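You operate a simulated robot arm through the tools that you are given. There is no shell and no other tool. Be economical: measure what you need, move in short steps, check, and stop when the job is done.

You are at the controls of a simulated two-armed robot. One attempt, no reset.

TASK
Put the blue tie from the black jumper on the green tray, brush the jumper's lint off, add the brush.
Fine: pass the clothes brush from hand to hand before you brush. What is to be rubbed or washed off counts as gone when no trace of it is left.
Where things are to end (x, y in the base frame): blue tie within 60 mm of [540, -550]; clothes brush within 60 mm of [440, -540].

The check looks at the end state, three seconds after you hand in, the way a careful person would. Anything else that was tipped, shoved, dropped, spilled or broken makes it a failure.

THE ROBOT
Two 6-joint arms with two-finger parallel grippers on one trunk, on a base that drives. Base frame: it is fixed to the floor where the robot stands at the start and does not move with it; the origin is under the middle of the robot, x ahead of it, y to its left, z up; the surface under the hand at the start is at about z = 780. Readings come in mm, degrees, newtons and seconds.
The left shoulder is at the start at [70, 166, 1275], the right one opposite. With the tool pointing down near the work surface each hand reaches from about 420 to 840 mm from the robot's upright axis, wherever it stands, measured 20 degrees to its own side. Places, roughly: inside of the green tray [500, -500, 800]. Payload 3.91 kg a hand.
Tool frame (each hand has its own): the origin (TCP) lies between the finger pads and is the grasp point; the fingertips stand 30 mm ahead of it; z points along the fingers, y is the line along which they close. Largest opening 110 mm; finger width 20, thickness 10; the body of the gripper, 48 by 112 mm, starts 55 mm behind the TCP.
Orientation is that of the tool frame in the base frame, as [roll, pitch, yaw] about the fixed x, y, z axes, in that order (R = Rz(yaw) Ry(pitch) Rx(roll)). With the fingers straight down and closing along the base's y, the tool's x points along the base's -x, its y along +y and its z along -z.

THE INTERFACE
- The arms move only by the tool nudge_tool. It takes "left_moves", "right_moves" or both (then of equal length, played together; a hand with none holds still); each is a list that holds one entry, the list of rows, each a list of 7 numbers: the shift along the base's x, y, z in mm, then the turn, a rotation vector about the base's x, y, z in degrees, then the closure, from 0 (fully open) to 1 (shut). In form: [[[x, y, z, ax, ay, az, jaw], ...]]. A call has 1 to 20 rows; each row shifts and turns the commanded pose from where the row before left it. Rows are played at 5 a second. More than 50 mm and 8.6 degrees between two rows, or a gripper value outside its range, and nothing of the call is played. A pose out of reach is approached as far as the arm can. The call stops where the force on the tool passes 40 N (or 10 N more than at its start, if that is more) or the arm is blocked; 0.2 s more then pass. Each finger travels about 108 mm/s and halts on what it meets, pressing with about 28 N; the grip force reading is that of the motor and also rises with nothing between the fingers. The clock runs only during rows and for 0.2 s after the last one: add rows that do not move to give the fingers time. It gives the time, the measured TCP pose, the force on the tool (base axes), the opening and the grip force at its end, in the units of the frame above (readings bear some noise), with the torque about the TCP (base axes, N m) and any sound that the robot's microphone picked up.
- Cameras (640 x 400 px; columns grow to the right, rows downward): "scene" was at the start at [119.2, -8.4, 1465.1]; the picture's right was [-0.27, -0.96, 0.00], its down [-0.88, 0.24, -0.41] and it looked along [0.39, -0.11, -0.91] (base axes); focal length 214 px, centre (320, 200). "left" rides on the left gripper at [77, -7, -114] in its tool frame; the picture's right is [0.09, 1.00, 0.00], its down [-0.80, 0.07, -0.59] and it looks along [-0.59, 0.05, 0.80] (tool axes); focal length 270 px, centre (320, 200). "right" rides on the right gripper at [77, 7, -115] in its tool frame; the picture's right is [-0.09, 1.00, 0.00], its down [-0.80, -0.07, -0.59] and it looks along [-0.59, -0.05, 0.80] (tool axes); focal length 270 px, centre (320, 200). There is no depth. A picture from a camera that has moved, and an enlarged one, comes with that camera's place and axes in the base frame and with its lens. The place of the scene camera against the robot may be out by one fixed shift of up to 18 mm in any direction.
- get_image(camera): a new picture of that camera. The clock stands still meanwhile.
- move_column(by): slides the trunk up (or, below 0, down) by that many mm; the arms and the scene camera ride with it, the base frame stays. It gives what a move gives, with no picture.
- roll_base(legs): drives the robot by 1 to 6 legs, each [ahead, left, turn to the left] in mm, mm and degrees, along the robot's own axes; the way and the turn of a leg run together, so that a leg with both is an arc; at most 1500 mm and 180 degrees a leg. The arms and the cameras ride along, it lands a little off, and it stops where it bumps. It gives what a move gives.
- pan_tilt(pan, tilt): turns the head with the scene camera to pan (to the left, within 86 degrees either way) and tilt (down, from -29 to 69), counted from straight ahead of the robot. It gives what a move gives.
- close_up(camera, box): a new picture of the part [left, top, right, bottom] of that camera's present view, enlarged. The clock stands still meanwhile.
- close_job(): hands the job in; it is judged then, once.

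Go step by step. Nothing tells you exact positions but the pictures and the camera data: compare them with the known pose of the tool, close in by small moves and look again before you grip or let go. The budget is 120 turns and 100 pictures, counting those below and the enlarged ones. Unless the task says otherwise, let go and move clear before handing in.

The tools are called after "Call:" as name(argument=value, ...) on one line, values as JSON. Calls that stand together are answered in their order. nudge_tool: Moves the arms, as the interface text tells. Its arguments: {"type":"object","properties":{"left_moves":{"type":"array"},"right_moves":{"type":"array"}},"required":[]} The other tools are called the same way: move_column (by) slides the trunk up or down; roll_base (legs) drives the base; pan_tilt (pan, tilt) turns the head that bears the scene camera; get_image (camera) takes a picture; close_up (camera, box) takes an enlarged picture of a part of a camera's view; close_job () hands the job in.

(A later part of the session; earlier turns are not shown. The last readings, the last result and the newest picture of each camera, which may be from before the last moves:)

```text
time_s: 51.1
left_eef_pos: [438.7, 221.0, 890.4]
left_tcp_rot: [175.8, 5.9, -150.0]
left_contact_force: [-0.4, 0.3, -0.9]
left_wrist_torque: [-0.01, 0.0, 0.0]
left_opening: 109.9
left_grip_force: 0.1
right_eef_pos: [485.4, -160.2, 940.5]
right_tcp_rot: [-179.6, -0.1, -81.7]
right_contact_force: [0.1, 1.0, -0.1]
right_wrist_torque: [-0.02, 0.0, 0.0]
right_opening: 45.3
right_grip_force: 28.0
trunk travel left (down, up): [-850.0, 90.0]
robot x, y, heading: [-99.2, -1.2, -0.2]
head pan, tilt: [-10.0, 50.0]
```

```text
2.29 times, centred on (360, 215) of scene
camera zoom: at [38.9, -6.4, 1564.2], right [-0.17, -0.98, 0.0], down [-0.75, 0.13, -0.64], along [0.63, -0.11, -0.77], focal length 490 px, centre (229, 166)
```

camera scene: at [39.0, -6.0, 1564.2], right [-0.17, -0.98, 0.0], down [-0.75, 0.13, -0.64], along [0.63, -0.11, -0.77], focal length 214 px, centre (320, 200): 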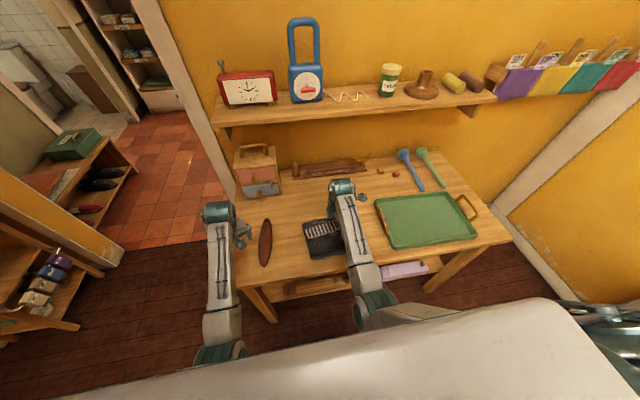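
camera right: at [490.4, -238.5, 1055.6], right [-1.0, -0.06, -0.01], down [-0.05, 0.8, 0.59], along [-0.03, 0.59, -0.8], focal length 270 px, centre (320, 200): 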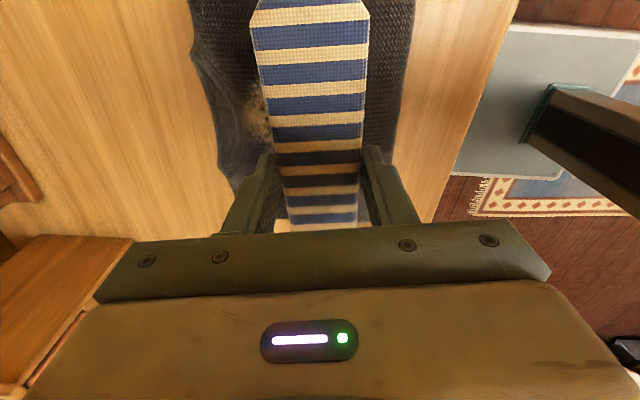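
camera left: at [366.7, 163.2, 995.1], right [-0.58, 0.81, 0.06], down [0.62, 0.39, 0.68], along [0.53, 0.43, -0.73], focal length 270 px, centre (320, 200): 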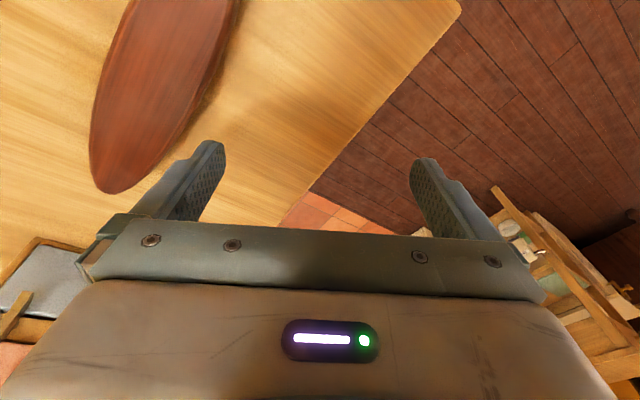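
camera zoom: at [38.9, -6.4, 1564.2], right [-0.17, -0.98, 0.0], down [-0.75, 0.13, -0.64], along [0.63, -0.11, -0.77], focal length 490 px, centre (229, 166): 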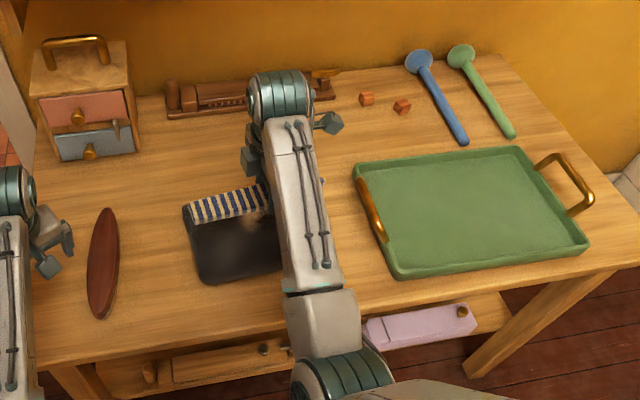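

The tie is held and clear. I carry it over the tray towards [535, -553].

Call:
nudge_tool(right_moves=[[[5, -39, 0, 0, 0, -0.8, 1], [5, -39, 0, 0, 0, -0.8, 1], [5, -39, 0, 0, 0, -0.8, 1], [5, -39, 0, 0, 0, -0.8, 1], [5, -39, 0, 0, 0, -0.8, 1], [5, -39, 0, 0, 0, -0.8, 1], [5, -39, 0, 0, 0, -0.8, 1], [5, -39, 0, 0, 0, -0.8, 1], [5, -39, 0, 0, 0, -0.8, 1], [5, -39, 0, 0, 0, -0.8, 1], [0, 0, -20, 0, 0, 0, 1], [0, 0, -20, 0, 0, 0, 1], [0, 0, 0, 0, 0, 0, 1]]])

Call:
get_image(camera="right")

Call:
close_up(camera="scene", box=[220, 130, 540, 330])

```text
time_s: 53.9
left_eef_pos: [437.7, 220.2, 890.3]
left_tcp_rot: [175.8, 6.0, -150.0]
left_contact_force: [-0.3, -0.1, -0.3]
left_wrist_torque: [0.01, 0.05, -0.01]
left_opening: 110.0
left_grip_force: 0.1
right_eef_pos: [535.8, -549.9, 900.2]
right_tcp_rot: [-179.5, -0.1, -89.8]
right_contact_force: [-0.5, -0.8, 0.2]
right_wrist_torque: [-0.07, -0.03, 0.01]
right_opening: 45.1
right_grip_force: 28.3
trunk travel left (down, up): [-850.0, 90.0]
robot x, y, heading: [-99.4, -3.2, -0.1]
head pan, tilt: [-10.0, 50.0]
```

```text
74 pictures are left
camera right: at [529.2, -628.3, 1014.3], right [-1.0, 0.08, -0.01], down [0.06, 0.8, 0.59], along [0.06, 0.59, -0.8], focal length 270 px, centre (320, 200)
```

right: 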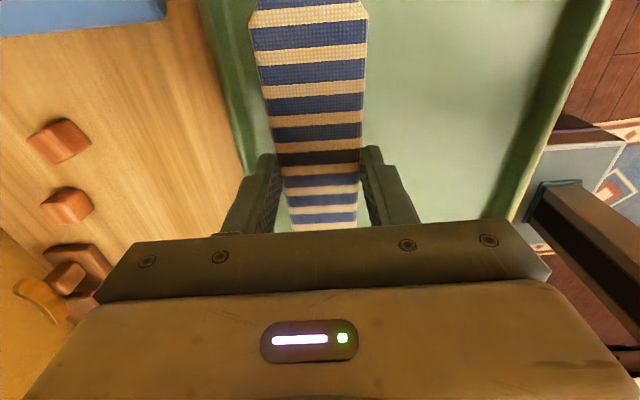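

```text
2.00 times, centred on (380, 230) of scene
camera zoom: at [38.9, -6.9, 1564.2], right [-0.17, -0.98, 0.0], down [-0.75, 0.13, -0.64], along [0.63, -0.11, -0.77], focal length 429 px, centre (200, 140)
```

zoom: 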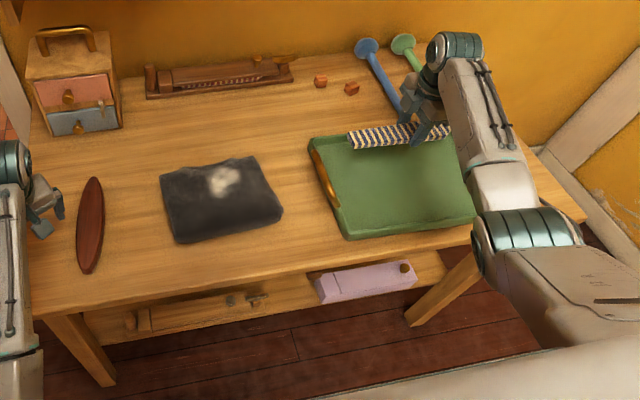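

The tie is over the tray. I shift 12 mm to the right and lower until light contact.

Call:
nudge_tool(right_moves=[[[0, -12, -15, 0, 0, 0, 1], [0, 0, -20, 0, 0, 0, 1], [0, 0, -15, 0, 0, 0, 1], [0, 0, -6, 0, 0, 0, 1], [0, 0, -4, 0, 0, 0, 1], [0, 0, 0, 0, 0, 0, 1]]])

Call:
get_image(camera="right")

Call:
close_up(camera="scene", box=[350, 150, 500, 260])

```text
time_s: 55.3
left_eef_pos: [438.3, 221.3, 890.0]
left_tcp_rot: [175.8, 5.8, -149.8]
left_contact_force: [-0.6, -0.4, -0.2]
left_wrist_torque: [0.01, 0.02, 0.01]
left_opening: 109.9
left_grip_force: 0.1
right_eef_pos: [535.2, -561.9, 840.4]
right_tcp_rot: [-179.5, 0.0, -89.7]
right_contact_force: [-0.3, -0.1, 0.1]
right_wrist_torque: [-0.01, 0.01, 0.01]
right_opening: 45.1
right_grip_force: 28.2
trunk travel left (down, up): [-850.0, 90.0]
robot x, y, heading: [-99.8, -1.1, -0.4]
head pan, tilt: [-10.0, 50.0]
```

```text
72 pictures are left
camera right: at [529.4, -640.3, 954.5], right [-1.0, 0.08, -0.01], down [0.06, 0.8, 0.59], along [0.06, 0.59, -0.8], focal length 270 px, centre (320, 200)
```

right: 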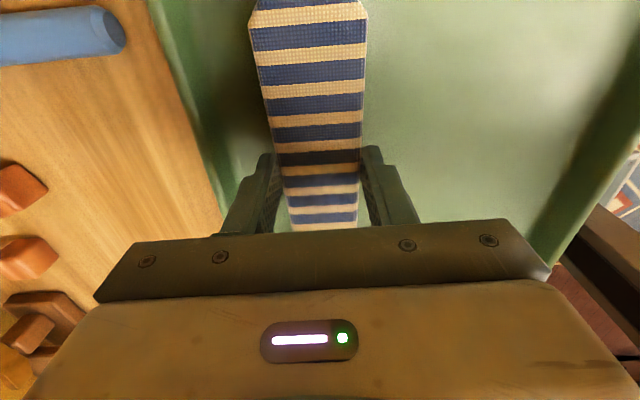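

```text
3.64 times, centred on (425, 205) of scene
camera zoom: at [39.0, -6.4, 1564.2], right [-0.17, -0.98, 0.0], down [-0.75, 0.13, -0.64], along [0.63, -0.11, -0.77], focal length 780 px, centre (-62, 182)
```

zoom: 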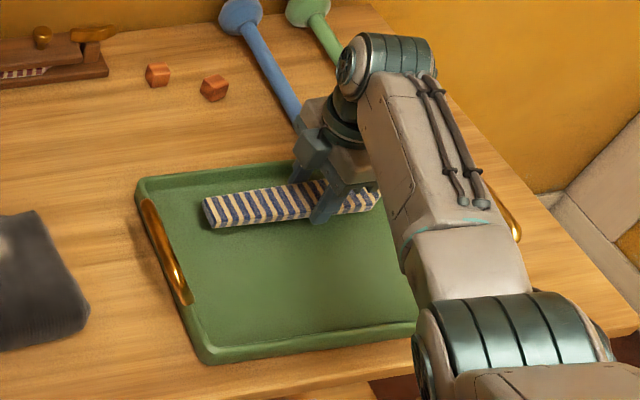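

Tie centre reads about [541, -535]. I shift 10 mm more and lower slowly to touch.

Call:
nudge_tool(right_moves=[[[0, -10, 0, 0, 0, 0, 1], [0, 0, -3, 0, 0, 0, 1], [0, 0, -3, 0, 0, 0, 1], [0, 0, -3, 0, 0, 0, 1], [0, 0, -3, 0, 0, 0, 1], [0, 0, 0, 0, 0, 0, 1]]])

```text
time_s: 56.7
left_eef_pos: [439.1, 221.0, 889.7]
left_tcp_rot: [175.7, 5.9, -149.9]
left_contact_force: [-0.1, 0.9, 0.5]
left_wrist_torque: [-0.01, 0.0, -0.02]
left_opening: 109.7
left_grip_force: 0.1
right_eef_pos: [534.4, -572.8, 828.1]
right_tcp_rot: [-179.5, 0.0, -89.8]
right_contact_force: [0.2, 0.2, -0.9]
right_wrist_torque: [0.0, 0.0, 0.0]
right_opening: 45.2
right_grip_force: 28.0
trunk travel left (down, up): [-850.0, 90.0]
robot x, y, heading: [-99.8, -0.5, -0.0]
head pan, tilt: [-10.0, 50.0]
```

Call:
nudge_tool(right_moves=[[[0, 0, -3, 0, 0, 0, 1], [0, 0, -3, 0, 0, 0, 1], [0, 0, -3, 0, 0, 0, 1], [0, 0, -3, 0, 0, 0, 1], [0, 0, 0, 0, 0, 0, 1]]])

Call:
get_image(camera="right")

```text
time_s: 57.9
left_eef_pos: [437.6, 221.6, 890.0]
left_tcp_rot: [175.8, 6.0, -149.8]
left_contact_force: [0.0, -0.3, 0.1]
left_wrist_torque: [-0.01, 0.0, 0.01]
left_opening: 110.0
left_grip_force: 0.2
right_eef_pos: [534.2, -572.2, 818.7]
right_tcp_rot: [-179.3, -0.2, -89.6]
right_contact_force: [0.7, -1.6, 8.3]
right_wrist_torque: [0.19, 0.17, -0.11]
right_opening: 45.1
right_grip_force: 27.9
trunk travel left (down, up): [-850.0, 90.0]
robot x, y, heading: [-98.7, 0.8, -0.0]
head pan, tilt: [-10.0, 50.0]
```

```text
70 pictures are left
camera right: at [529.0, -649.9, 932.9], right [-1.0, 0.08, -0.01], down [0.06, 0.8, 0.59], along [0.06, 0.59, -0.81], focal length 270 px, centre (320, 200)
```

right: 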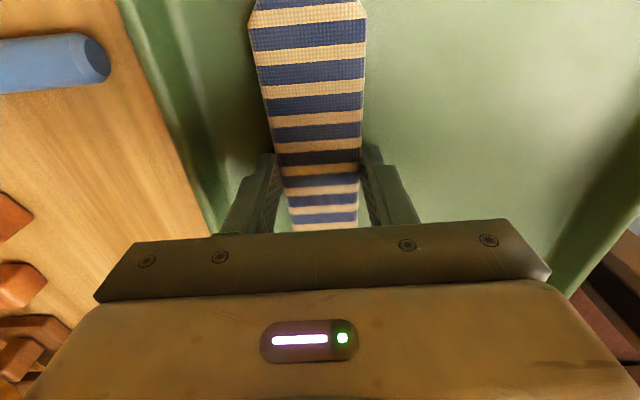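

The tie rests on the tray with 8 N. I open partway and lift straight up.

Call:
nudge_tool(right_moves=[[[0, 0, 0, 0, 0, 0, 0.5], [0, 0, 0, 0, 0, 0, 0.38], [0, 0, 0, 0, 0, 0, 0.38], [0, 0, 15, 0, 0, 0, 0.38], [0, 0, 30, 0, 0, 0, 0.38], [0, 0, 40, 0, 0, 0, 0.38], [0, 0, 20, 0, 0, 0, 0.38], [0, 30, 0, 0, 0, 0, 0.38], [0, 40, 0, 0, 0, 0, 0.2], [-10, 40, 0, 0, 0, 0, 0], [-10, 40, 0, 0, 0, 0, 0], [-10, 40, 0, 0, 0, 0, 0], [0, 0, 0, 0, 0, 0, 0]]])

Call:
get_image(camera="right")

Call:
close_up(camera="scene", box=[220, 130, 540, 330])

```text
time_s: 60.7
left_eef_pos: [438.1, 220.7, 891.1]
left_tcp_rot: [175.8, 5.9, -150.0]
left_contact_force: [-0.4, 0.0, 0.1]
left_wrist_torque: [-0.02, 0.01, -0.01]
left_opening: 109.9
left_grip_force: 0.0
right_eef_pos: [506.1, -383.1, 921.2]
right_tcp_rot: [-179.6, -0.1, -89.7]
right_contact_force: [-0.7, -1.1, -0.1]
right_wrist_torque: [-0.01, -0.01, 0.02]
right_opening: 109.6
right_grip_force: 0.0
trunk travel left (down, up): [-850.0, 90.0]
robot x, y, heading: [-102.2, 1.4, -0.2]
head pan, tilt: [-10.0, 50.0]
```

```text
69 pictures are left
camera right: at [500.0, -460.5, 1036.2], right [-1.0, 0.08, -0.01], down [0.06, 0.8, 0.59], along [0.06, 0.59, -0.8], focal length 270 px, centre (320, 200)
```

right: 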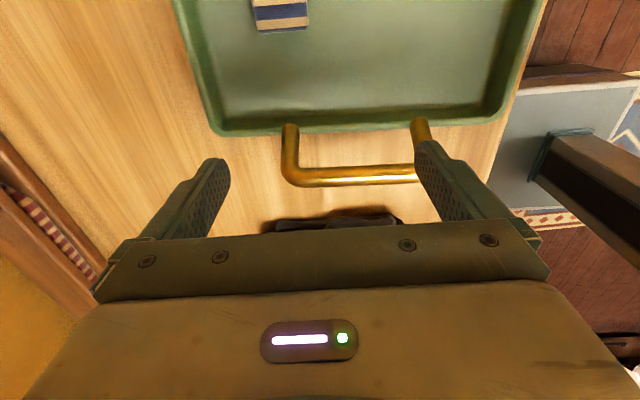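

```text
2.00 times, centred on (380, 230) of scene
camera zoom: at [39.0, -7.5, 1564.2], right [-0.17, -0.98, 0.0], down [-0.75, 0.13, -0.64], along [0.63, -0.11, -0.77], focal length 429 px, centre (200, 140)
```

zoom: 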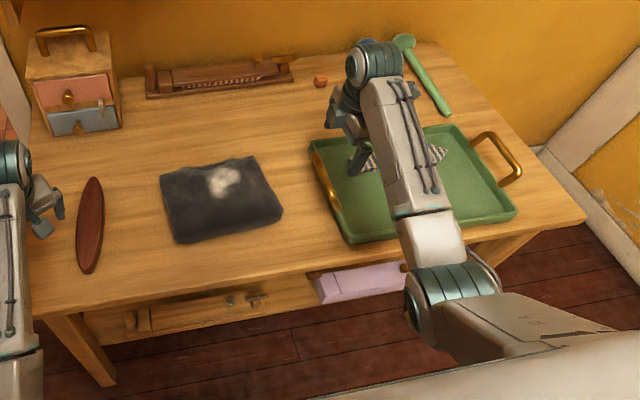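

The tie is on the tray. Now the left hand: straighten it, turn it to close across the brush and go above the brush's near part.

Call:
nudge_tool(left_moves=[[[0, 0, 0, -6.6, 3.0, 0, 0], [4, -10, 5, 0, 0, -8.35, 0], [4, -20, 5, 0, 0, -8.35, 0], [4, -30, 5, 0, 0, -8.35, 0], [4, -24, 5, 0, 0, -8.35, 0], [0, 0, 0, 0, 0, 0, 0]]])

Call:
get_image(camera="left")

```text
time_s: 62.1
left_eef_pos: [455.2, 148.0, 906.1]
left_tcp_rot: [179.1, -0.4, 177.1]
left_contact_force: [-0.6, 0.4, -0.3]
left_wrist_torque: [-0.04, -0.01, -0.02]
left_opening: 109.6
left_grip_force: 0.0
right_eef_pos: [505.9, -380.1, 923.3]
right_tcp_rot: [-179.6, -0.1, -89.7]
right_contact_force: [-0.3, -0.6, -0.4]
right_wrist_torque: [-0.04, 0.02, 0.01]
right_opening: 109.8
right_grip_force: 0.1
trunk travel left (down, up): [-850.0, 90.0]
robot x, y, heading: [-96.6, -4.7, -0.5]
head pan, tilt: [-10.0, 50.0]
```

```text
67 pictures are left
camera left: at [376.7, 142.0, 1020.0], right [-0.04, 1.0, 0.02], down [0.81, 0.02, 0.59], along [0.59, 0.04, -0.81], focal length 270 px, centre (320, 200)
```

left: 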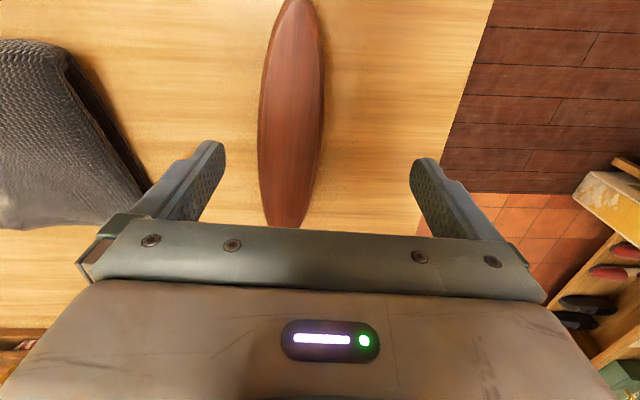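

The brush axis is about 24 mm to the right of the left hand. I centre on it nearer its front part and descend partway.

Call:
nudge_tool(left_moves=[[[-9, -12, 0, 0, 0, -1.5, 0], [-9, -12, -10, 0, 0, 0, 0], [0, 0, -20, 0, 0, 0, 0], [0, 0, -20, 0, 0, 0, 0], [0, 0, 0, 0, 0, 0, 0]]])

Call:
get_image(camera="left")

Call:
close_up(camera="scene", box=[200, 190, 320, 280])

```text
time_s: 63.5
left_eef_pos: [443.7, 149.6, 857.9]
left_tcp_rot: [176.7, 0.4, 176.3]
left_contact_force: [-0.2, 0.5, 0.3]
left_wrist_torque: [-0.01, 0.03, 0.03]
left_opening: 109.9
left_grip_force: 0.1
right_eef_pos: [505.2, -382.6, 923.0]
right_tcp_rot: [-179.5, -0.1, -89.8]
right_contact_force: [-0.8, 0.1, -0.5]
right_wrist_torque: [0.0, -0.02, 0.01]
right_opening: 110.1
right_grip_force: 0.0
trunk travel left (down, up): [-850.0, 90.0]
robot x, y, heading: [-97.4, 3.0, 0.0]
head pan, tilt: [-10.0, 50.0]
stopped in row 5 (left hand): the arm was blocked; the commanded pose is now the measured one
```

```text
66 pictures are left
camera left: at [365.0, 139.9, 971.3], right [-0.02, 1.0, 0.06], down [0.8, -0.02, 0.6], along [0.6, 0.06, -0.8], focal length 270 px, centre (320, 200)
```

left: 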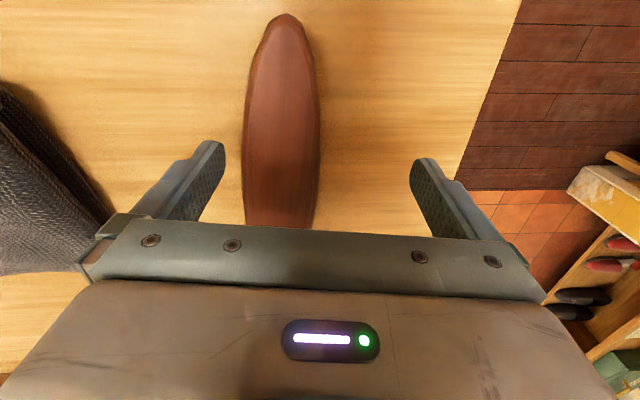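

```text
4.44 times, centred on (260, 235) of scene
camera zoom: at [39.1, -6.4, 1564.2], right [-0.17, -0.98, 0.0], down [-0.75, 0.13, -0.64], along [0.63, -0.11, -0.77], focal length 953 px, centre (587, 44)
```

zoom: 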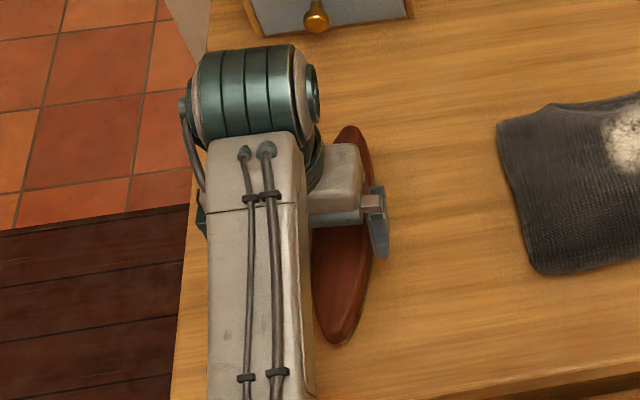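

The left arm is blocked somewhere on itself at y≈149. I raise it a bit and look at the arm.

Call:
nudge_tool(left_moves=[[[0, 5, 30, 0, 0, 0, 0], [0, 5, 20, 0, 0, 0, 0], [0, 0, 0, 0, 0, 0, 0]]])

Call:
pan_tilt(pan=50, tilt=60)

Call:
get_image(camera="scene")

```text
time_s: 64.3
left_eef_pos: [445.0, 159.3, 911.6]
left_tcp_rot: [176.9, 0.5, 176.2]
left_contact_force: [0.3, -0.1, 0.1]
left_wrist_torque: [-0.02, -0.01, -0.03]
left_opening: 110.0
left_grip_force: 0.0
right_eef_pos: [506.8, -381.9, 922.7]
right_tcp_rot: [-179.5, -0.2, -89.8]
right_contact_force: [0.2, -1.2, 0.2]
right_wrist_torque: [-0.01, -0.03, 0.0]
right_opening: 110.0
right_grip_force: 0.1
trunk travel left (down, up): [-850.0, 90.0]
robot x, y, heading: [-100.5, -1.2, -0.2]
head pan, tilt: [-10.0, 50.0]
```

```text
time_s: 65.6
left_eef_pos: [445.1, 157.3, 910.0]
left_tcp_rot: [176.8, 0.3, 176.2]
left_contact_force: [0.1, -0.1, 0.2]
left_wrist_torque: [0.0, -0.03, 0.0]
left_opening: 110.0
left_grip_force: 0.0
right_eef_pos: [505.8, -382.5, 921.7]
right_tcp_rot: [-179.6, -0.1, -89.7]
right_contact_force: [-0.7, 0.5, 1.0]
right_wrist_torque: [-0.02, 0.0, 0.0]
right_opening: 110.2
right_grip_force: 0.1
trunk travel left (down, up): [-850.0, 90.0]
robot x, y, heading: [-95.6, -0.2, -0.1]
head pan, tilt: [50.0, 60.0]
```

```text
64 pictures are left
camera scene: at [6.1, 58.0, 1551.6], right [0.77, -0.64, 0.0], down [-0.56, -0.66, -0.5], along [0.32, 0.38, -0.87], focal length 214 px, centre (320, 200)
```

scene: 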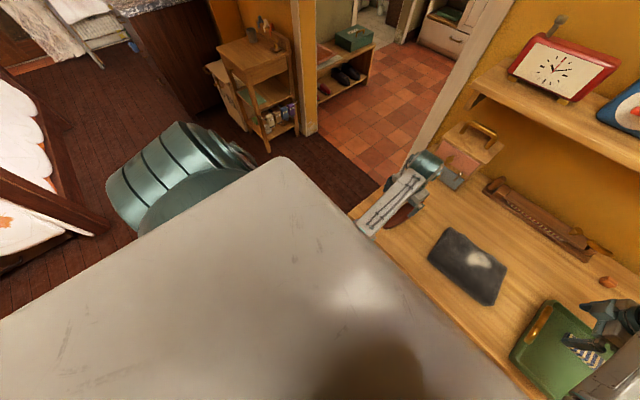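

I test how far the right hand can reach inward when further out over the table.

Call:
nudge_tool(right_moves=[[[25, 25, 10, 0, 0, 0, 0], [25, 25, 10, 0, 0, 0, 0], [25, 30, 0, 0, 0, 0, 0], [0, 40, 0, 0, 0, 0, 0], [0, 40, 0, 0, 0, 0, 0], [0, 40, 0, 0, 0, 0, 0], [0, 40, 0, 0, 0, 0, 0], [0, 40, 0, 0, 0, 0, 0], [0, 40, 0, 0, 0, 0, 0], [0, 0, 0, 0, 0, 0, 0]]])

```text
time_s: 67.8
left_eef_pos: [444.2, 157.4, 909.7]
left_tcp_rot: [176.7, 0.4, 176.2]
left_contact_force: [-0.2, -0.2, -0.1]
left_wrist_torque: [0.0, -0.03, -0.01]
left_opening: 109.8
left_grip_force: 0.0
right_eef_pos: [580.1, -62.8, 941.4]
right_tcp_rot: [-179.5, -0.1, -89.7]
right_contact_force: [0.1, 0.4, 0.3]
right_wrist_torque: [-0.03, -0.02, 0.01]
right_opening: 110.0
right_grip_force: 0.0
trunk travel left (down, up): [-850.0, 90.0]
robot x, y, heading: [-98.9, 1.4, -0.4]
head pan, tilt: [50.0, 60.0]
```

The right reaches y -63 at that distance. So I back the base 100 mm more to give both arms room, then retry the left over the brush.

Call:
roll_base(legs=[[-100, 0, 0]])

Call:
nudge_tool(left_moves=[[[30, -5, 0, 3.2, 0, 0, 0], [30, -10, 0, 0, 0, 0, 0], [30, -10, 0, 0, 0, 0, 0], [5, -8, -10, 0, 0, 0, 0], [0, 0, -20, 0, 0, 0, 0], [0, 0, 0, 0, 0, 0, 0]]], right_moves=[[[0, -40, 0, 0, 0, 0, 0], [0, -40, 0, 0, 0, 0, 0], [0, -40, 0, 0, 0, 0, 0], [0, -40, 0, 0, 0, 0, 0], [0, 0, 0, 0, 0, 0, 0], [0, 0, 0, 0, 0, 0, 0]]])

Call:
get_image(camera="left")

```text
time_s: 69.0
left_eef_pos: [345.9, 157.8, 908.4]
left_tcp_rot: [176.7, 0.2, 176.3]
left_contact_force: [0.2, -0.7, 0.3]
left_wrist_torque: [-0.02, 0.01, 0.0]
left_opening: 110.3
left_grip_force: 0.1
right_eef_pos: [482.4, -62.7, 940.8]
right_tcp_rot: [-179.5, -0.2, -89.6]
right_contact_force: [-0.2, 0.5, -0.1]
right_wrist_torque: [0.02, -0.01, 0.0]
right_opening: 109.9
right_grip_force: 0.1
trunk travel left (down, up): [-850.0, 90.0]
robot x, y, heading: [-196.0, -1.2, 0.2]
head pan, tilt: [50.0, 60.0]
```

```text
time_s: 70.3
left_eef_pos: [439.0, 125.8, 879.5]
left_tcp_rot: [173.5, 0.3, 176.2]
left_contact_force: [-0.8, -0.3, -0.5]
left_wrist_torque: [-0.01, 0.0, 0.01]
left_opening: 110.1
left_grip_force: 0.1
right_eef_pos: [481.1, -221.5, 941.5]
right_tcp_rot: [-179.4, -0.1, -89.7]
right_contact_force: [0.0, 0.5, 1.5]
right_wrist_torque: [0.0, 0.0, -0.02]
right_opening: 110.1
right_grip_force: 0.0
trunk travel left (down, up): [-850.0, 90.0]
robot x, y, heading: [-199.7, 2.7, -0.1]
head pan, tilt: [50.0, 60.0]
```

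```text
63 pictures are left
camera left: at [360.6, 109.8, 990.9], right [-0.02, 0.99, 0.11], down [0.8, -0.05, 0.6], along [0.6, 0.1, -0.79], focal length 270 px, centre (320, 200)
```

left: 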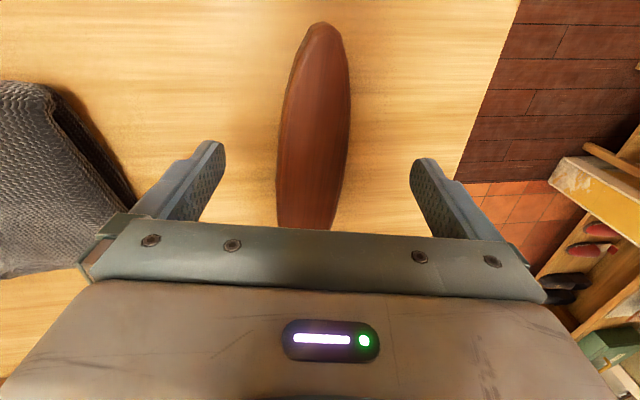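

Tilt sign was wrong; I correct it and descend a bit.

Call:
nudge_tool(left_moves=[[[0, 0, 0, -6.5, 0, 0, 0], [0, 0, -15, 0, 0, 0, 0], [0, 0, -10, 0, 0, 0, 0], [0, 0, 0, 0, 0, 0, 0]]])

Call:
get_image(camera="left")

Call:
pan_tilt(pan=5, tilt=45)

Call:
get_image(camera="scene")

```text
time_s: 71.3
left_eef_pos: [438.7, 126.0, 854.8]
left_tcp_rot: [-179.9, 0.8, 176.2]
left_contact_force: [-0.7, -0.3, 0.5]
left_wrist_torque: [-0.01, 0.01, -0.01]
left_opening: 110.0
left_grip_force: 0.1
right_eef_pos: [482.2, -221.9, 941.8]
right_tcp_rot: [-179.6, 0.0, -89.7]
right_contact_force: [-0.4, 0.3, 0.8]
right_wrist_torque: [0.04, 0.0, -0.01]
right_opening: 109.9
right_grip_force: 0.2
trunk travel left (down, up): [-850.0, 90.0]
robot x, y, heading: [-202.6, -1.1, -0.1]
head pan, tilt: [50.0, 60.0]
```

```text
62 pictures are left
camera left: at [360.6, 123.3, 966.8], right [-0.02, 1.0, 0.0], down [0.8, 0.02, 0.6], along [0.6, 0.01, -0.8], focal length 270 px, centre (320, 200)
```

left: 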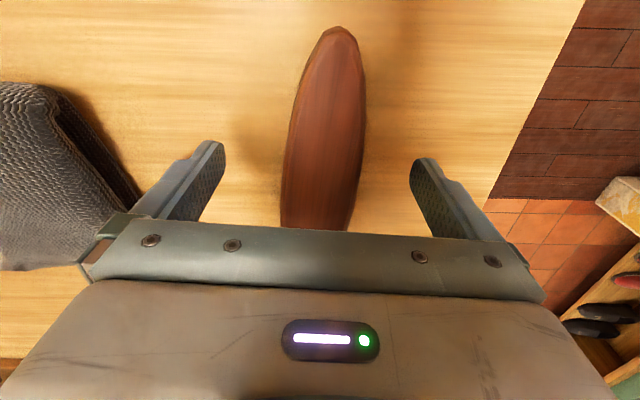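

```text
time_s: 72.5
left_eef_pos: [440.1, 124.9, 855.4]
left_tcp_rot: [-179.9, 0.8, 176.3]
left_contact_force: [-0.1, 0.3, -0.4]
left_wrist_torque: [0.0, 0.01, -0.01]
left_opening: 110.1
left_grip_force: 0.1
right_eef_pos: [482.1, -221.9, 941.7]
right_tcp_rot: [-179.5, -0.2, -89.6]
right_contact_force: [0.2, 0.1, -0.7]
right_wrist_torque: [0.0, 0.02, -0.03]
right_opening: 110.0
right_grip_force: 0.0
trunk travel left (down, up): [-850.0, 90.0]
robot x, y, heading: [-196.7, 1.9, 0.1]
head pan, tilt: [5.0, 45.0]
```

```text
61 pictures are left
camera scene: at [-55.3, 14.5, 1571.1], right [0.09, -1.0, 0.0], down [-0.7, -0.06, -0.71], along [0.7, 0.06, -0.71], focal length 214 px, centre (320, 200)
```

scene: 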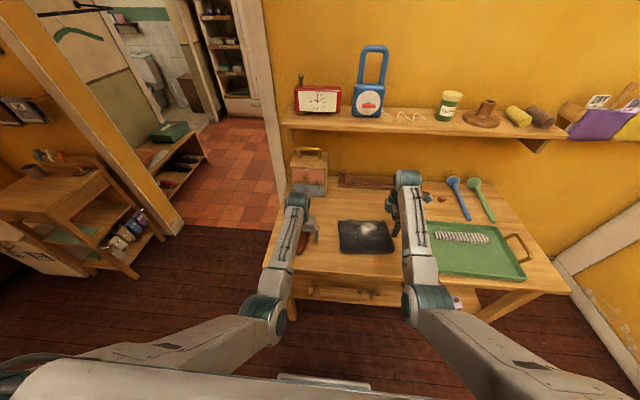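

Brush centred between the left fingers. I take one close-up to judge the brush height.

Call:
close_up(camera="scene", box=[280, 210, 340, 260])

Call:
close_up(camera="left", box=[220, 0, 420, 130])

Call:
get_image(camera="right")

```text
8.00 times, centred on (310, 235) of scene
camera zoom: at [-55.3, 14.5, 1571.1], right [0.09, -1.0, 0.0], down [-0.7, -0.06, -0.71], along [0.7, 0.06, -0.71], focal length 1716 px, centre (400, -80)
```

zoom: 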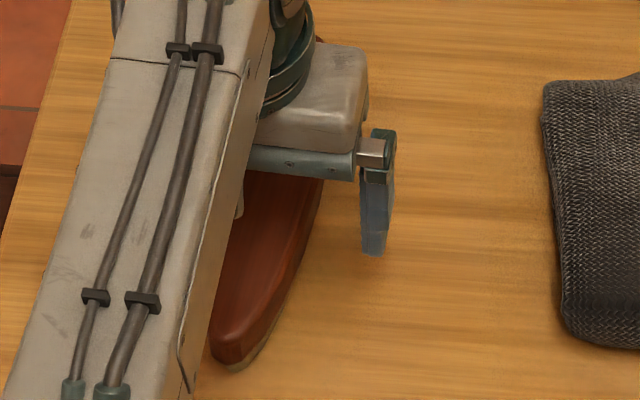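

```text
3.08 times, centred on (320, 65) of left
camera zoom: at [360.7, 122.9, 967.0], right [-0.02, 1.0, 0.0], down [0.8, 0.02, 0.6], along [0.6, 0.01, -0.8], focal length 832 px, centre (320, 615)
```

zoom: 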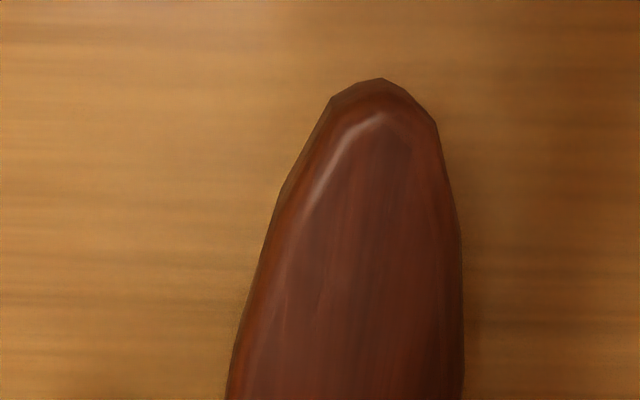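

```text
58 pictures are left
camera right: at [475.8, -300.1, 1056.1], right [-1.0, 0.08, -0.01], down [0.06, 0.8, 0.59], along [0.06, 0.59, -0.8], focal length 270 px, centre (320, 200)
```

right: 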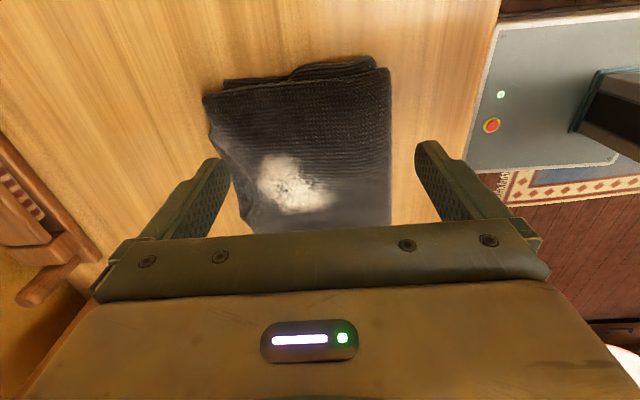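

The brush has about 20 mm of wood over ~10 mm bristles. I lower the left to tips at ~795 and close.

Call:
nudge_tool(left_moves=[[[0, 0, -15, 0, 0, 0, 0], [0, 0, -14, 0, 0, 0, 0], [0, 0, 0, 0, 0, 0, 0], [0, 0, 0, 0, 0, 0, 0.3], [0, 0, 0, 0, 0, 0, 0.45], [0, 0, 0, 0, 0, 0, 0.6], [0, 0, 0, 0, 0, 0, 1], [0, 0, 0, 0, 0, 0, 1]]])

Call:
get_image(camera="left")

```text
time_s: 74.3
left_eef_pos: [438.9, 125.3, 826.0]
left_tcp_rot: [-179.9, 0.6, 176.3]
left_contact_force: [0.7, 0.2, -0.2]
left_wrist_torque: [0.06, -0.05, -0.01]
left_opening: 49.2
left_grip_force: 28.1
right_eef_pos: [481.1, -222.1, 942.1]
right_tcp_rot: [-179.4, -0.1, -89.6]
right_contact_force: [0.8, -0.3, 0.1]
right_wrist_torque: [-0.01, -0.01, -0.03]
right_opening: 110.2
right_grip_force: 0.2
trunk travel left (down, up): [-850.0, 90.0]
robot x, y, heading: [-198.0, -3.4, -0.2]
head pan, tilt: [5.0, 45.0]
```

```text
57 pictures are left
camera left: at [360.9, 123.1, 938.0], right [-0.02, 1.0, 0.0], down [0.8, 0.02, 0.6], along [0.6, 0.01, -0.8], focal length 270 px, centre (320, 200)
```

left: 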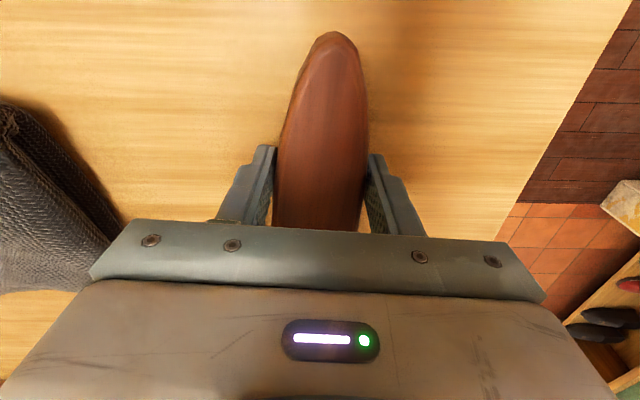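

The brush is gripped. I lift it and turn it to lie along y, moving to the middle for the hand-over.

Call:
nudge_tool(left_moves=[[[0, 0, 20, 0, 0, 0, 1], [0, 0, 40, 0, 0, 0, 1], [0, 0, 40, 0, 0, 0, 1], [0, 0, 20, 0, 0, 0, 1], [4, -7, 0, 0, 0, -7.85, 1], [4, -7, 0, 0, 0, -7.85, 1], [4, -7, 0, 0, 0, -7.85, 1], [4, -7, 0, 0, 0, -7.85, 1], [4, -7, 0, 0, 0, -7.85, 1], [4, -7, 0, 0, 0, -7.85, 1], [4, -7, 0, 0, 0, -7.85, 1], [4, -7, 0, 0, 0, -7.85, 1], [4, -7, 0, 0, 0, -7.85, 1], [4, -7, 0, 0, 0, -7.85, 1], [4, -7, 0, 0, 0, -7.85, 1], [0, 0, 0, 0, 0, 0, 1]]])

Call:
get_image(camera="left")

Call:
get_image(camera="right")

Call:
close_up(camera="scene", box=[230, 150, 470, 300])

```text
time_s: 77.7
left_eef_pos: [483.8, 47.6, 944.8]
left_tcp_rot: [-179.9, 0.8, 89.8]
left_contact_force: [0.3, 0.6, -1.3]
left_wrist_torque: [0.06, 0.01, -0.02]
left_opening: 49.5
left_grip_force: 27.8
right_eef_pos: [481.3, -222.0, 941.7]
right_tcp_rot: [-179.4, -0.1, -89.5]
right_contact_force: [-0.2, -0.1, 0.4]
right_wrist_torque: [-0.02, -0.02, 0.0]
right_opening: 109.8
right_grip_force: 0.1
trunk travel left (down, up): [-850.0, 90.0]
robot x, y, heading: [-194.8, -4.1, -0.0]
head pan, tilt: [5.0, 45.0]
```

```text
56 pictures are left
camera left: at [476.9, 125.7, 1057.6], right [1.0, 0.09, 0.0], down [0.07, -0.79, 0.6], along [0.05, -0.6, -0.8], focal length 270 px, centre (320, 200)
```

left: 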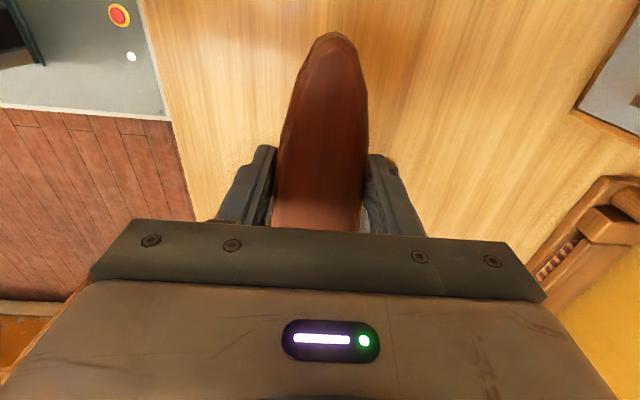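

```text
55 pictures are left
camera right: at [475.9, -300.1, 1056.0], right [-1.0, 0.08, -0.01], down [0.06, 0.8, 0.59], along [0.06, 0.59, -0.8], focal length 270 px, centre (320, 200)
```

right: 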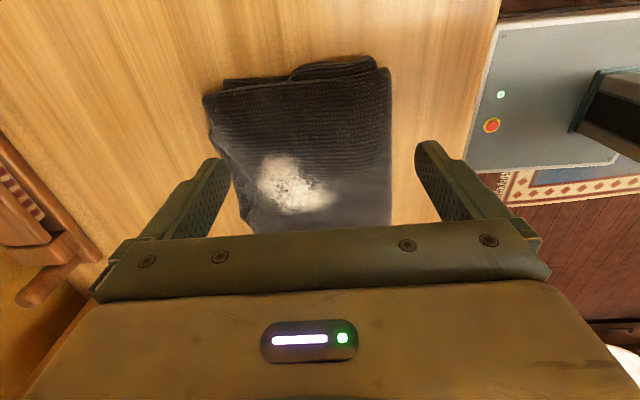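

```text
2.67 times, centred on (350, 225) of scene
camera zoom: at [-55.1, 14.4, 1571.1], right [0.09, -1.0, 0.0], down [-0.7, -0.06, -0.71], along [0.7, 0.06, -0.71], focal length 572 px, centre (240, 133)
```

zoom: 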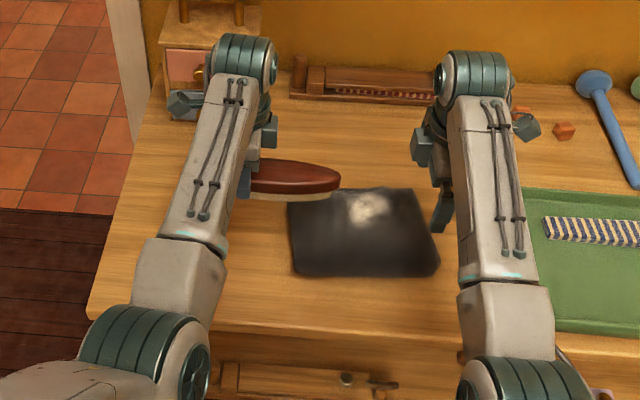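

The brush lies along y in the left hand with its free end toward the right hand. I bring the right hand over the free half, slightly high, and check.

Call:
nudge_tool(right_moves=[[[0, 10, 25, 0, 0, 0, 0], [1, 40, 0, 0, 0, 0, 0], [1, 40, 0, 0, 0, 0, 0], [1, 40, 0, 0, 0, 0, 0], [0, 30, 0, 0, 0, 0, 0], [0, 22, 0, 0, 0, 0, 0], [0, 0, 0, 0, 0, 0, 0]]], left_moves=[[[0, 0, 0, 0, 0, 0, 1], [0, 0, 0, 0, 0, 0, 1], [0, 0, 0, 0, 0, 0, 1], [0, 0, 0, 0, 0, 0, 1], [0, 0, 0, 0, 0, 0, 1], [0, 0, 0, 0, 0, 0, 1], [0, 0, 0, 0, 0, 0, 1]]])

Call:
get_image(camera="right")

Call:
close_up(camera="scene", box=[270, 150, 430, 260])

```text
time_s: 79.3
left_eef_pos: [483.7, 48.5, 945.7]
left_tcp_rot: [-179.9, 0.5, 90.1]
left_contact_force: [0.8, 10.2, -1.9]
left_wrist_torque: [-0.73, 0.09, 0.2]
left_opening: 49.4
left_grip_force: 27.7
right_eef_pos: [484.4, -41.1, 966.9]
right_tcp_rot: [-179.5, -0.3, -89.7]
right_contact_force: [-1.9, -10.1, 0.6]
right_wrist_torque: [0.62, -0.08, -0.07]
right_opening: 109.7
right_grip_force: 0.1
trunk travel left (down, up): [-850.0, 90.0]
robot x, y, heading: [-199.2, -1.5, 0.2]
head pan, tilt: [5.0, 45.0]
```

```text
53 pictures are left
camera right: at [478.4, -118.4, 1081.1], right [-1.0, 0.08, -0.01], down [0.06, 0.8, 0.59], along [0.06, 0.59, -0.81], focal length 270 px, centre (320, 200)
```

right: 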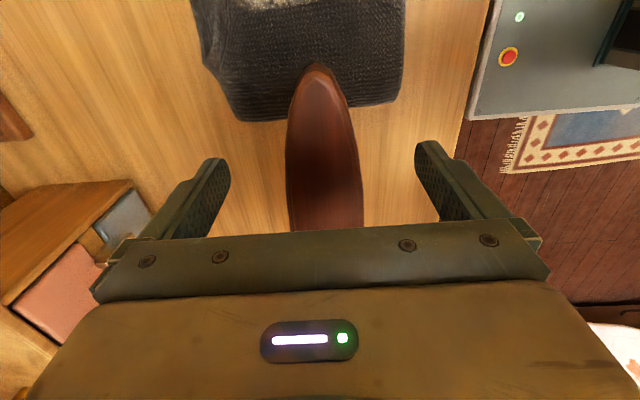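

```text
3.64 times, centred on (350, 205) of scene
camera zoom: at [-55.0, 13.7, 1571.1], right [0.09, -1.0, 0.0], down [-0.7, -0.06, -0.71], along [0.7, 0.06, -0.71], focal length 780 px, centre (211, 182)
```

zoom: 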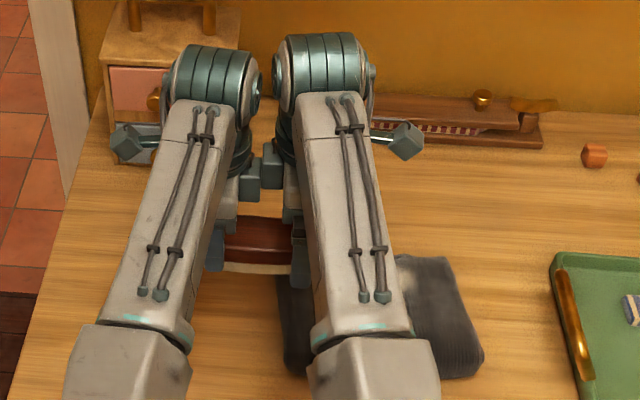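

The hands just touch (10 N), so I back the right 5 mm, lower it to grip height and close it on the brush while the left keeps holding.

Call:
nudge_tool(right_moves=[[[0, -6, 0, 0, 0, 0, 0], [-1, 0, -10, 0, 0, 0, 0], [-1, 0, -9, 0, 0, 0, 0], [0, 0, 0, 0, 0, 0, 0.3], [0, 0, 0, 0, 0, 0, 0.45], [0, 0, 0, 0, 0, 0, 0.6], [0, 0, 0, 0, 0, 0, 1], [0, 0, 0, 0, 0, 0, 1]]], left_moves=[[[0, 0, 0, 0, 0, 0, 1], [0, 0, 0, 0, 0, 0, 1], [0, 0, 0, 0, 0, 0, 1], [0, 0, 0, 0, 0, 0, 1], [0, 0, 0, 0, 0, 0, 1], [0, 0, 0, 0, 0, 0, 1], [0, 0, 0, 0, 0, 0, 1], [0, 0, 0, 0, 0, 0, 1]]])

Call:
get_image(camera="right")

```text
time_s: 81.1
left_eef_pos: [483.1, 47.9, 946.0]
left_tcp_rot: [-179.8, 0.8, 89.9]
left_contact_force: [-4.9, -0.5, 1.4]
left_wrist_torque: [-0.21, -0.04, -0.37]
left_opening: 49.5
left_grip_force: 28.0
right_eef_pos: [482.9, -46.4, 947.7]
right_tcp_rot: [-179.5, -0.1, -89.8]
right_contact_force: [6.3, 1.0, -1.6]
right_wrist_torque: [-0.07, 0.04, -0.15]
right_opening: 45.5
right_grip_force: 27.6
trunk travel left (down, up): [-850.0, 90.0]
robot x, y, heading: [-200.2, 1.4, 0.2]
head pan, tilt: [5.0, 45.0]
```

```text
51 pictures are left
camera right: at [477.0, -123.6, 1061.8], right [-1.0, 0.08, -0.01], down [0.06, 0.8, 0.59], along [0.06, 0.59, -0.8], focal length 270 px, centre (320, 200)
```

right: 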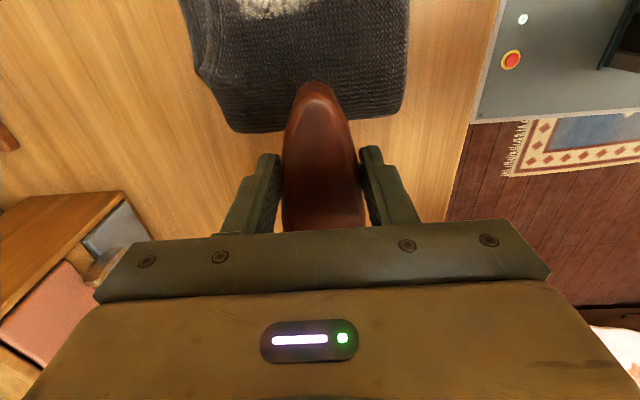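

Both hands hold the brush (45.5 and 49.5 mm). The left lets go and withdraws to its side.

Call:
nudge_tool(left_moves=[[[0, 0, 0, 0, 0, 0, 0.6], [0, 0, 0, 0, 0, 0, 0.2], [0, 0, 0, 0, 0, 0, 0], [0, 0, 0, 0, 0, 0, 0], [0, 10, 10, 0, 0, 0, 0], [0, 30, 10, 0, 0, 0, 0], [0, 40, 0, 0, 0, 0, 0], [0, 40, 0, 0, 0, 0, 0], [0, 40, 0, 0, 0, 0, 0], [0, 40, 0, 0, 0, 0, 0], [0, 0, 0, 0, 0, 0, 0]]], right_moves=[[[0, 0, 0, 0, 0, 0, 1], [0, 0, 0, 0, 0, 0, 1], [0, 0, 0, 0, 0, 0, 1], [0, 0, 0, 0, 0, 0, 1], [0, 0, 0, 0, 0, 0, 1], [0, 0, 0, 0, 0, 0, 1], [0, 0, 0, 0, 0, 0, 1], [0, 0, 0, 0, 0, 0, 1], [0, 0, 0, 0, 0, 0, 1], [0, 0, 0, 0, 0, 0, 1], [0, 0, 0, 0, 0, 0, 1]]])

Call:
get_image(camera="left")

Call:
close_up(camera="scene", box=[250, 150, 450, 290])

```text
time_s: 83.5
left_eef_pos: [483.3, 247.8, 965.2]
left_tcp_rot: [-179.9, 0.6, 89.9]
left_contact_force: [-0.2, 0.1, -0.3]
left_wrist_torque: [0.02, -0.01, -0.02]
left_opening: 109.9
left_grip_force: 0.0
right_eef_pos: [481.6, -46.9, 947.5]
right_tcp_rot: [-179.5, -0.1, -89.5]
right_contact_force: [-0.4, 0.6, -0.3]
right_wrist_torque: [-0.1, -0.01, -0.02]
right_opening: 45.1
right_grip_force: 27.7
trunk travel left (down, up): [-850.0, 90.0]
robot x, y, heading: [-198.6, -1.1, 0.0]
head pan, tilt: [5.0, 45.0]
```

```text
50 pictures are left
camera left: at [476.5, 325.6, 1077.4], right [1.0, 0.09, 0.0], down [0.07, -0.79, 0.6], along [0.05, -0.6, -0.8], focal length 270 px, centre (320, 200)
```

left: 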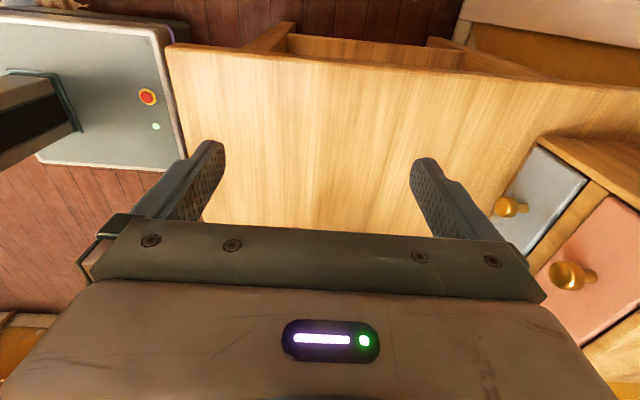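

```text
2.86 times, centred on (350, 220) of scene
camera zoom: at [-55.0, 13.1, 1571.1], right [0.09, -1.0, 0.0], down [-0.7, -0.06, -0.71], along [0.7, 0.06, -0.71], focal length 613 px, centre (234, 143)
```

zoom: 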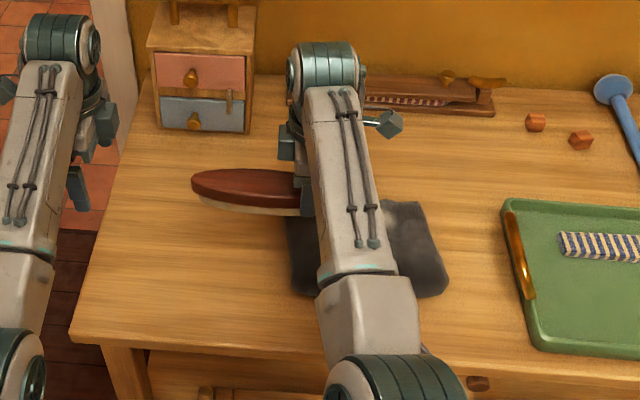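

Hand-over done; the right holds the brush. The lint lies about x 480–553, y -185…-120. I go above its far side and lower until the bristles touch.

Call:
nudge_tool(right_moves=[[[19, -28, 0, 0, 0, 0, 1], [19, -28, 0, 0, 0, 0, 1], [19, -28, -5, 0, 0, 0, 1], [15, -28, -10, 0, 0, 0, 1], [0, 0, -20, 0, 0, 0, 1], [0, 0, -20, 0, 0, 0, 1], [0, 0, -5, 0, 0, 0, 1], [0, 0, -3, 0, 0, 0, 1], [0, 0, -3, 0, 0, 0, 1], [0, 0, 0, 0, 0, 0, 1]]])

Call:
get_image(camera="right")

Call:
close_up(camera="scene", box=[300, 170, 420, 270])

```text
time_s: 85.7
left_eef_pos: [483.9, 248.3, 964.5]
left_tcp_rot: [-179.9, 0.7, 90.0]
left_contact_force: [0.2, 1.0, -0.2]
left_wrist_torque: [0.0, 0.01, 0.01]
left_opening: 110.0
left_grip_force: 0.1
right_eef_pos: [553.1, -157.6, 881.5]
right_tcp_rot: [-179.7, 0.0, -89.7]
right_contact_force: [-0.1, 0.3, -0.6]
right_wrist_torque: [-0.09, -0.04, 0.0]
right_opening: 45.3
right_grip_force: 28.0
trunk travel left (down, up): [-850.0, 90.0]
robot x, y, heading: [-196.7, -1.8, 0.0]
head pan, tilt: [5.0, 45.0]
```

```text
48 pictures are left
camera right: at [549.0, -235.5, 996.1], right [-1.0, 0.08, -0.01], down [0.06, 0.8, 0.59], along [0.06, 0.59, -0.8], focal length 270 px, centre (320, 200)
```

right: 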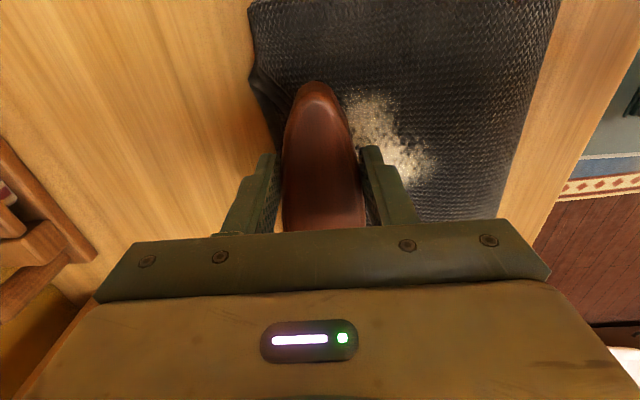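

```text
4.00 times, centred on (360, 220) of scene
camera zoom: at [-54.9, 14.1, 1571.1], right [0.09, -1.0, 0.0], down [-0.7, -0.06, -0.71], along [0.7, 0.06, -0.71], focal length 858 px, centre (160, 120)
```

zoom: 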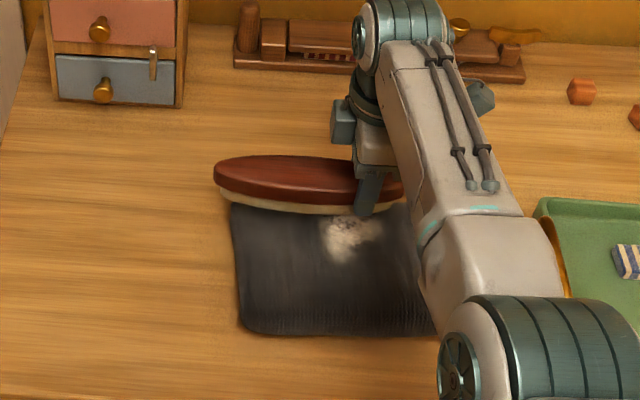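

The brush sits just beyond the lint. I shift 20 mm along, press lightly, and make one stroke toward the robot, then lift.

Call:
nudge_tool(right_moves=[[[0, -20, 0, 0, 0, 0, 1], [0, 0, -3, 0, 0, 0, 1], [0, 0, -2, 0, 0, 0, 1], [0, 0, -2, 0, 0, 0, 1], [0, 0, 0, 0, 0, 0, 1]]])

```text
time_s: 86.9
left_eef_pos: [481.2, 248.6, 966.1]
left_tcp_rot: [-180.0, 0.6, 89.9]
left_contact_force: [0.3, 0.7, -0.4]
left_wrist_torque: [0.01, 0.02, 0.03]
left_opening: 110.0
left_grip_force: 0.1
right_eef_pos: [554.1, -178.0, 878.5]
right_tcp_rot: [-179.3, -0.1, -89.6]
right_contact_force: [3.2, -3.9, 15.9]
right_wrist_torque: [0.75, 0.13, -0.09]
right_opening: 45.2
right_grip_force: 28.4
trunk travel left (down, up): [-850.0, 90.0]
robot x, y, heading: [-201.2, -1.6, 0.1]
head pan, tilt: [5.0, 45.0]
```

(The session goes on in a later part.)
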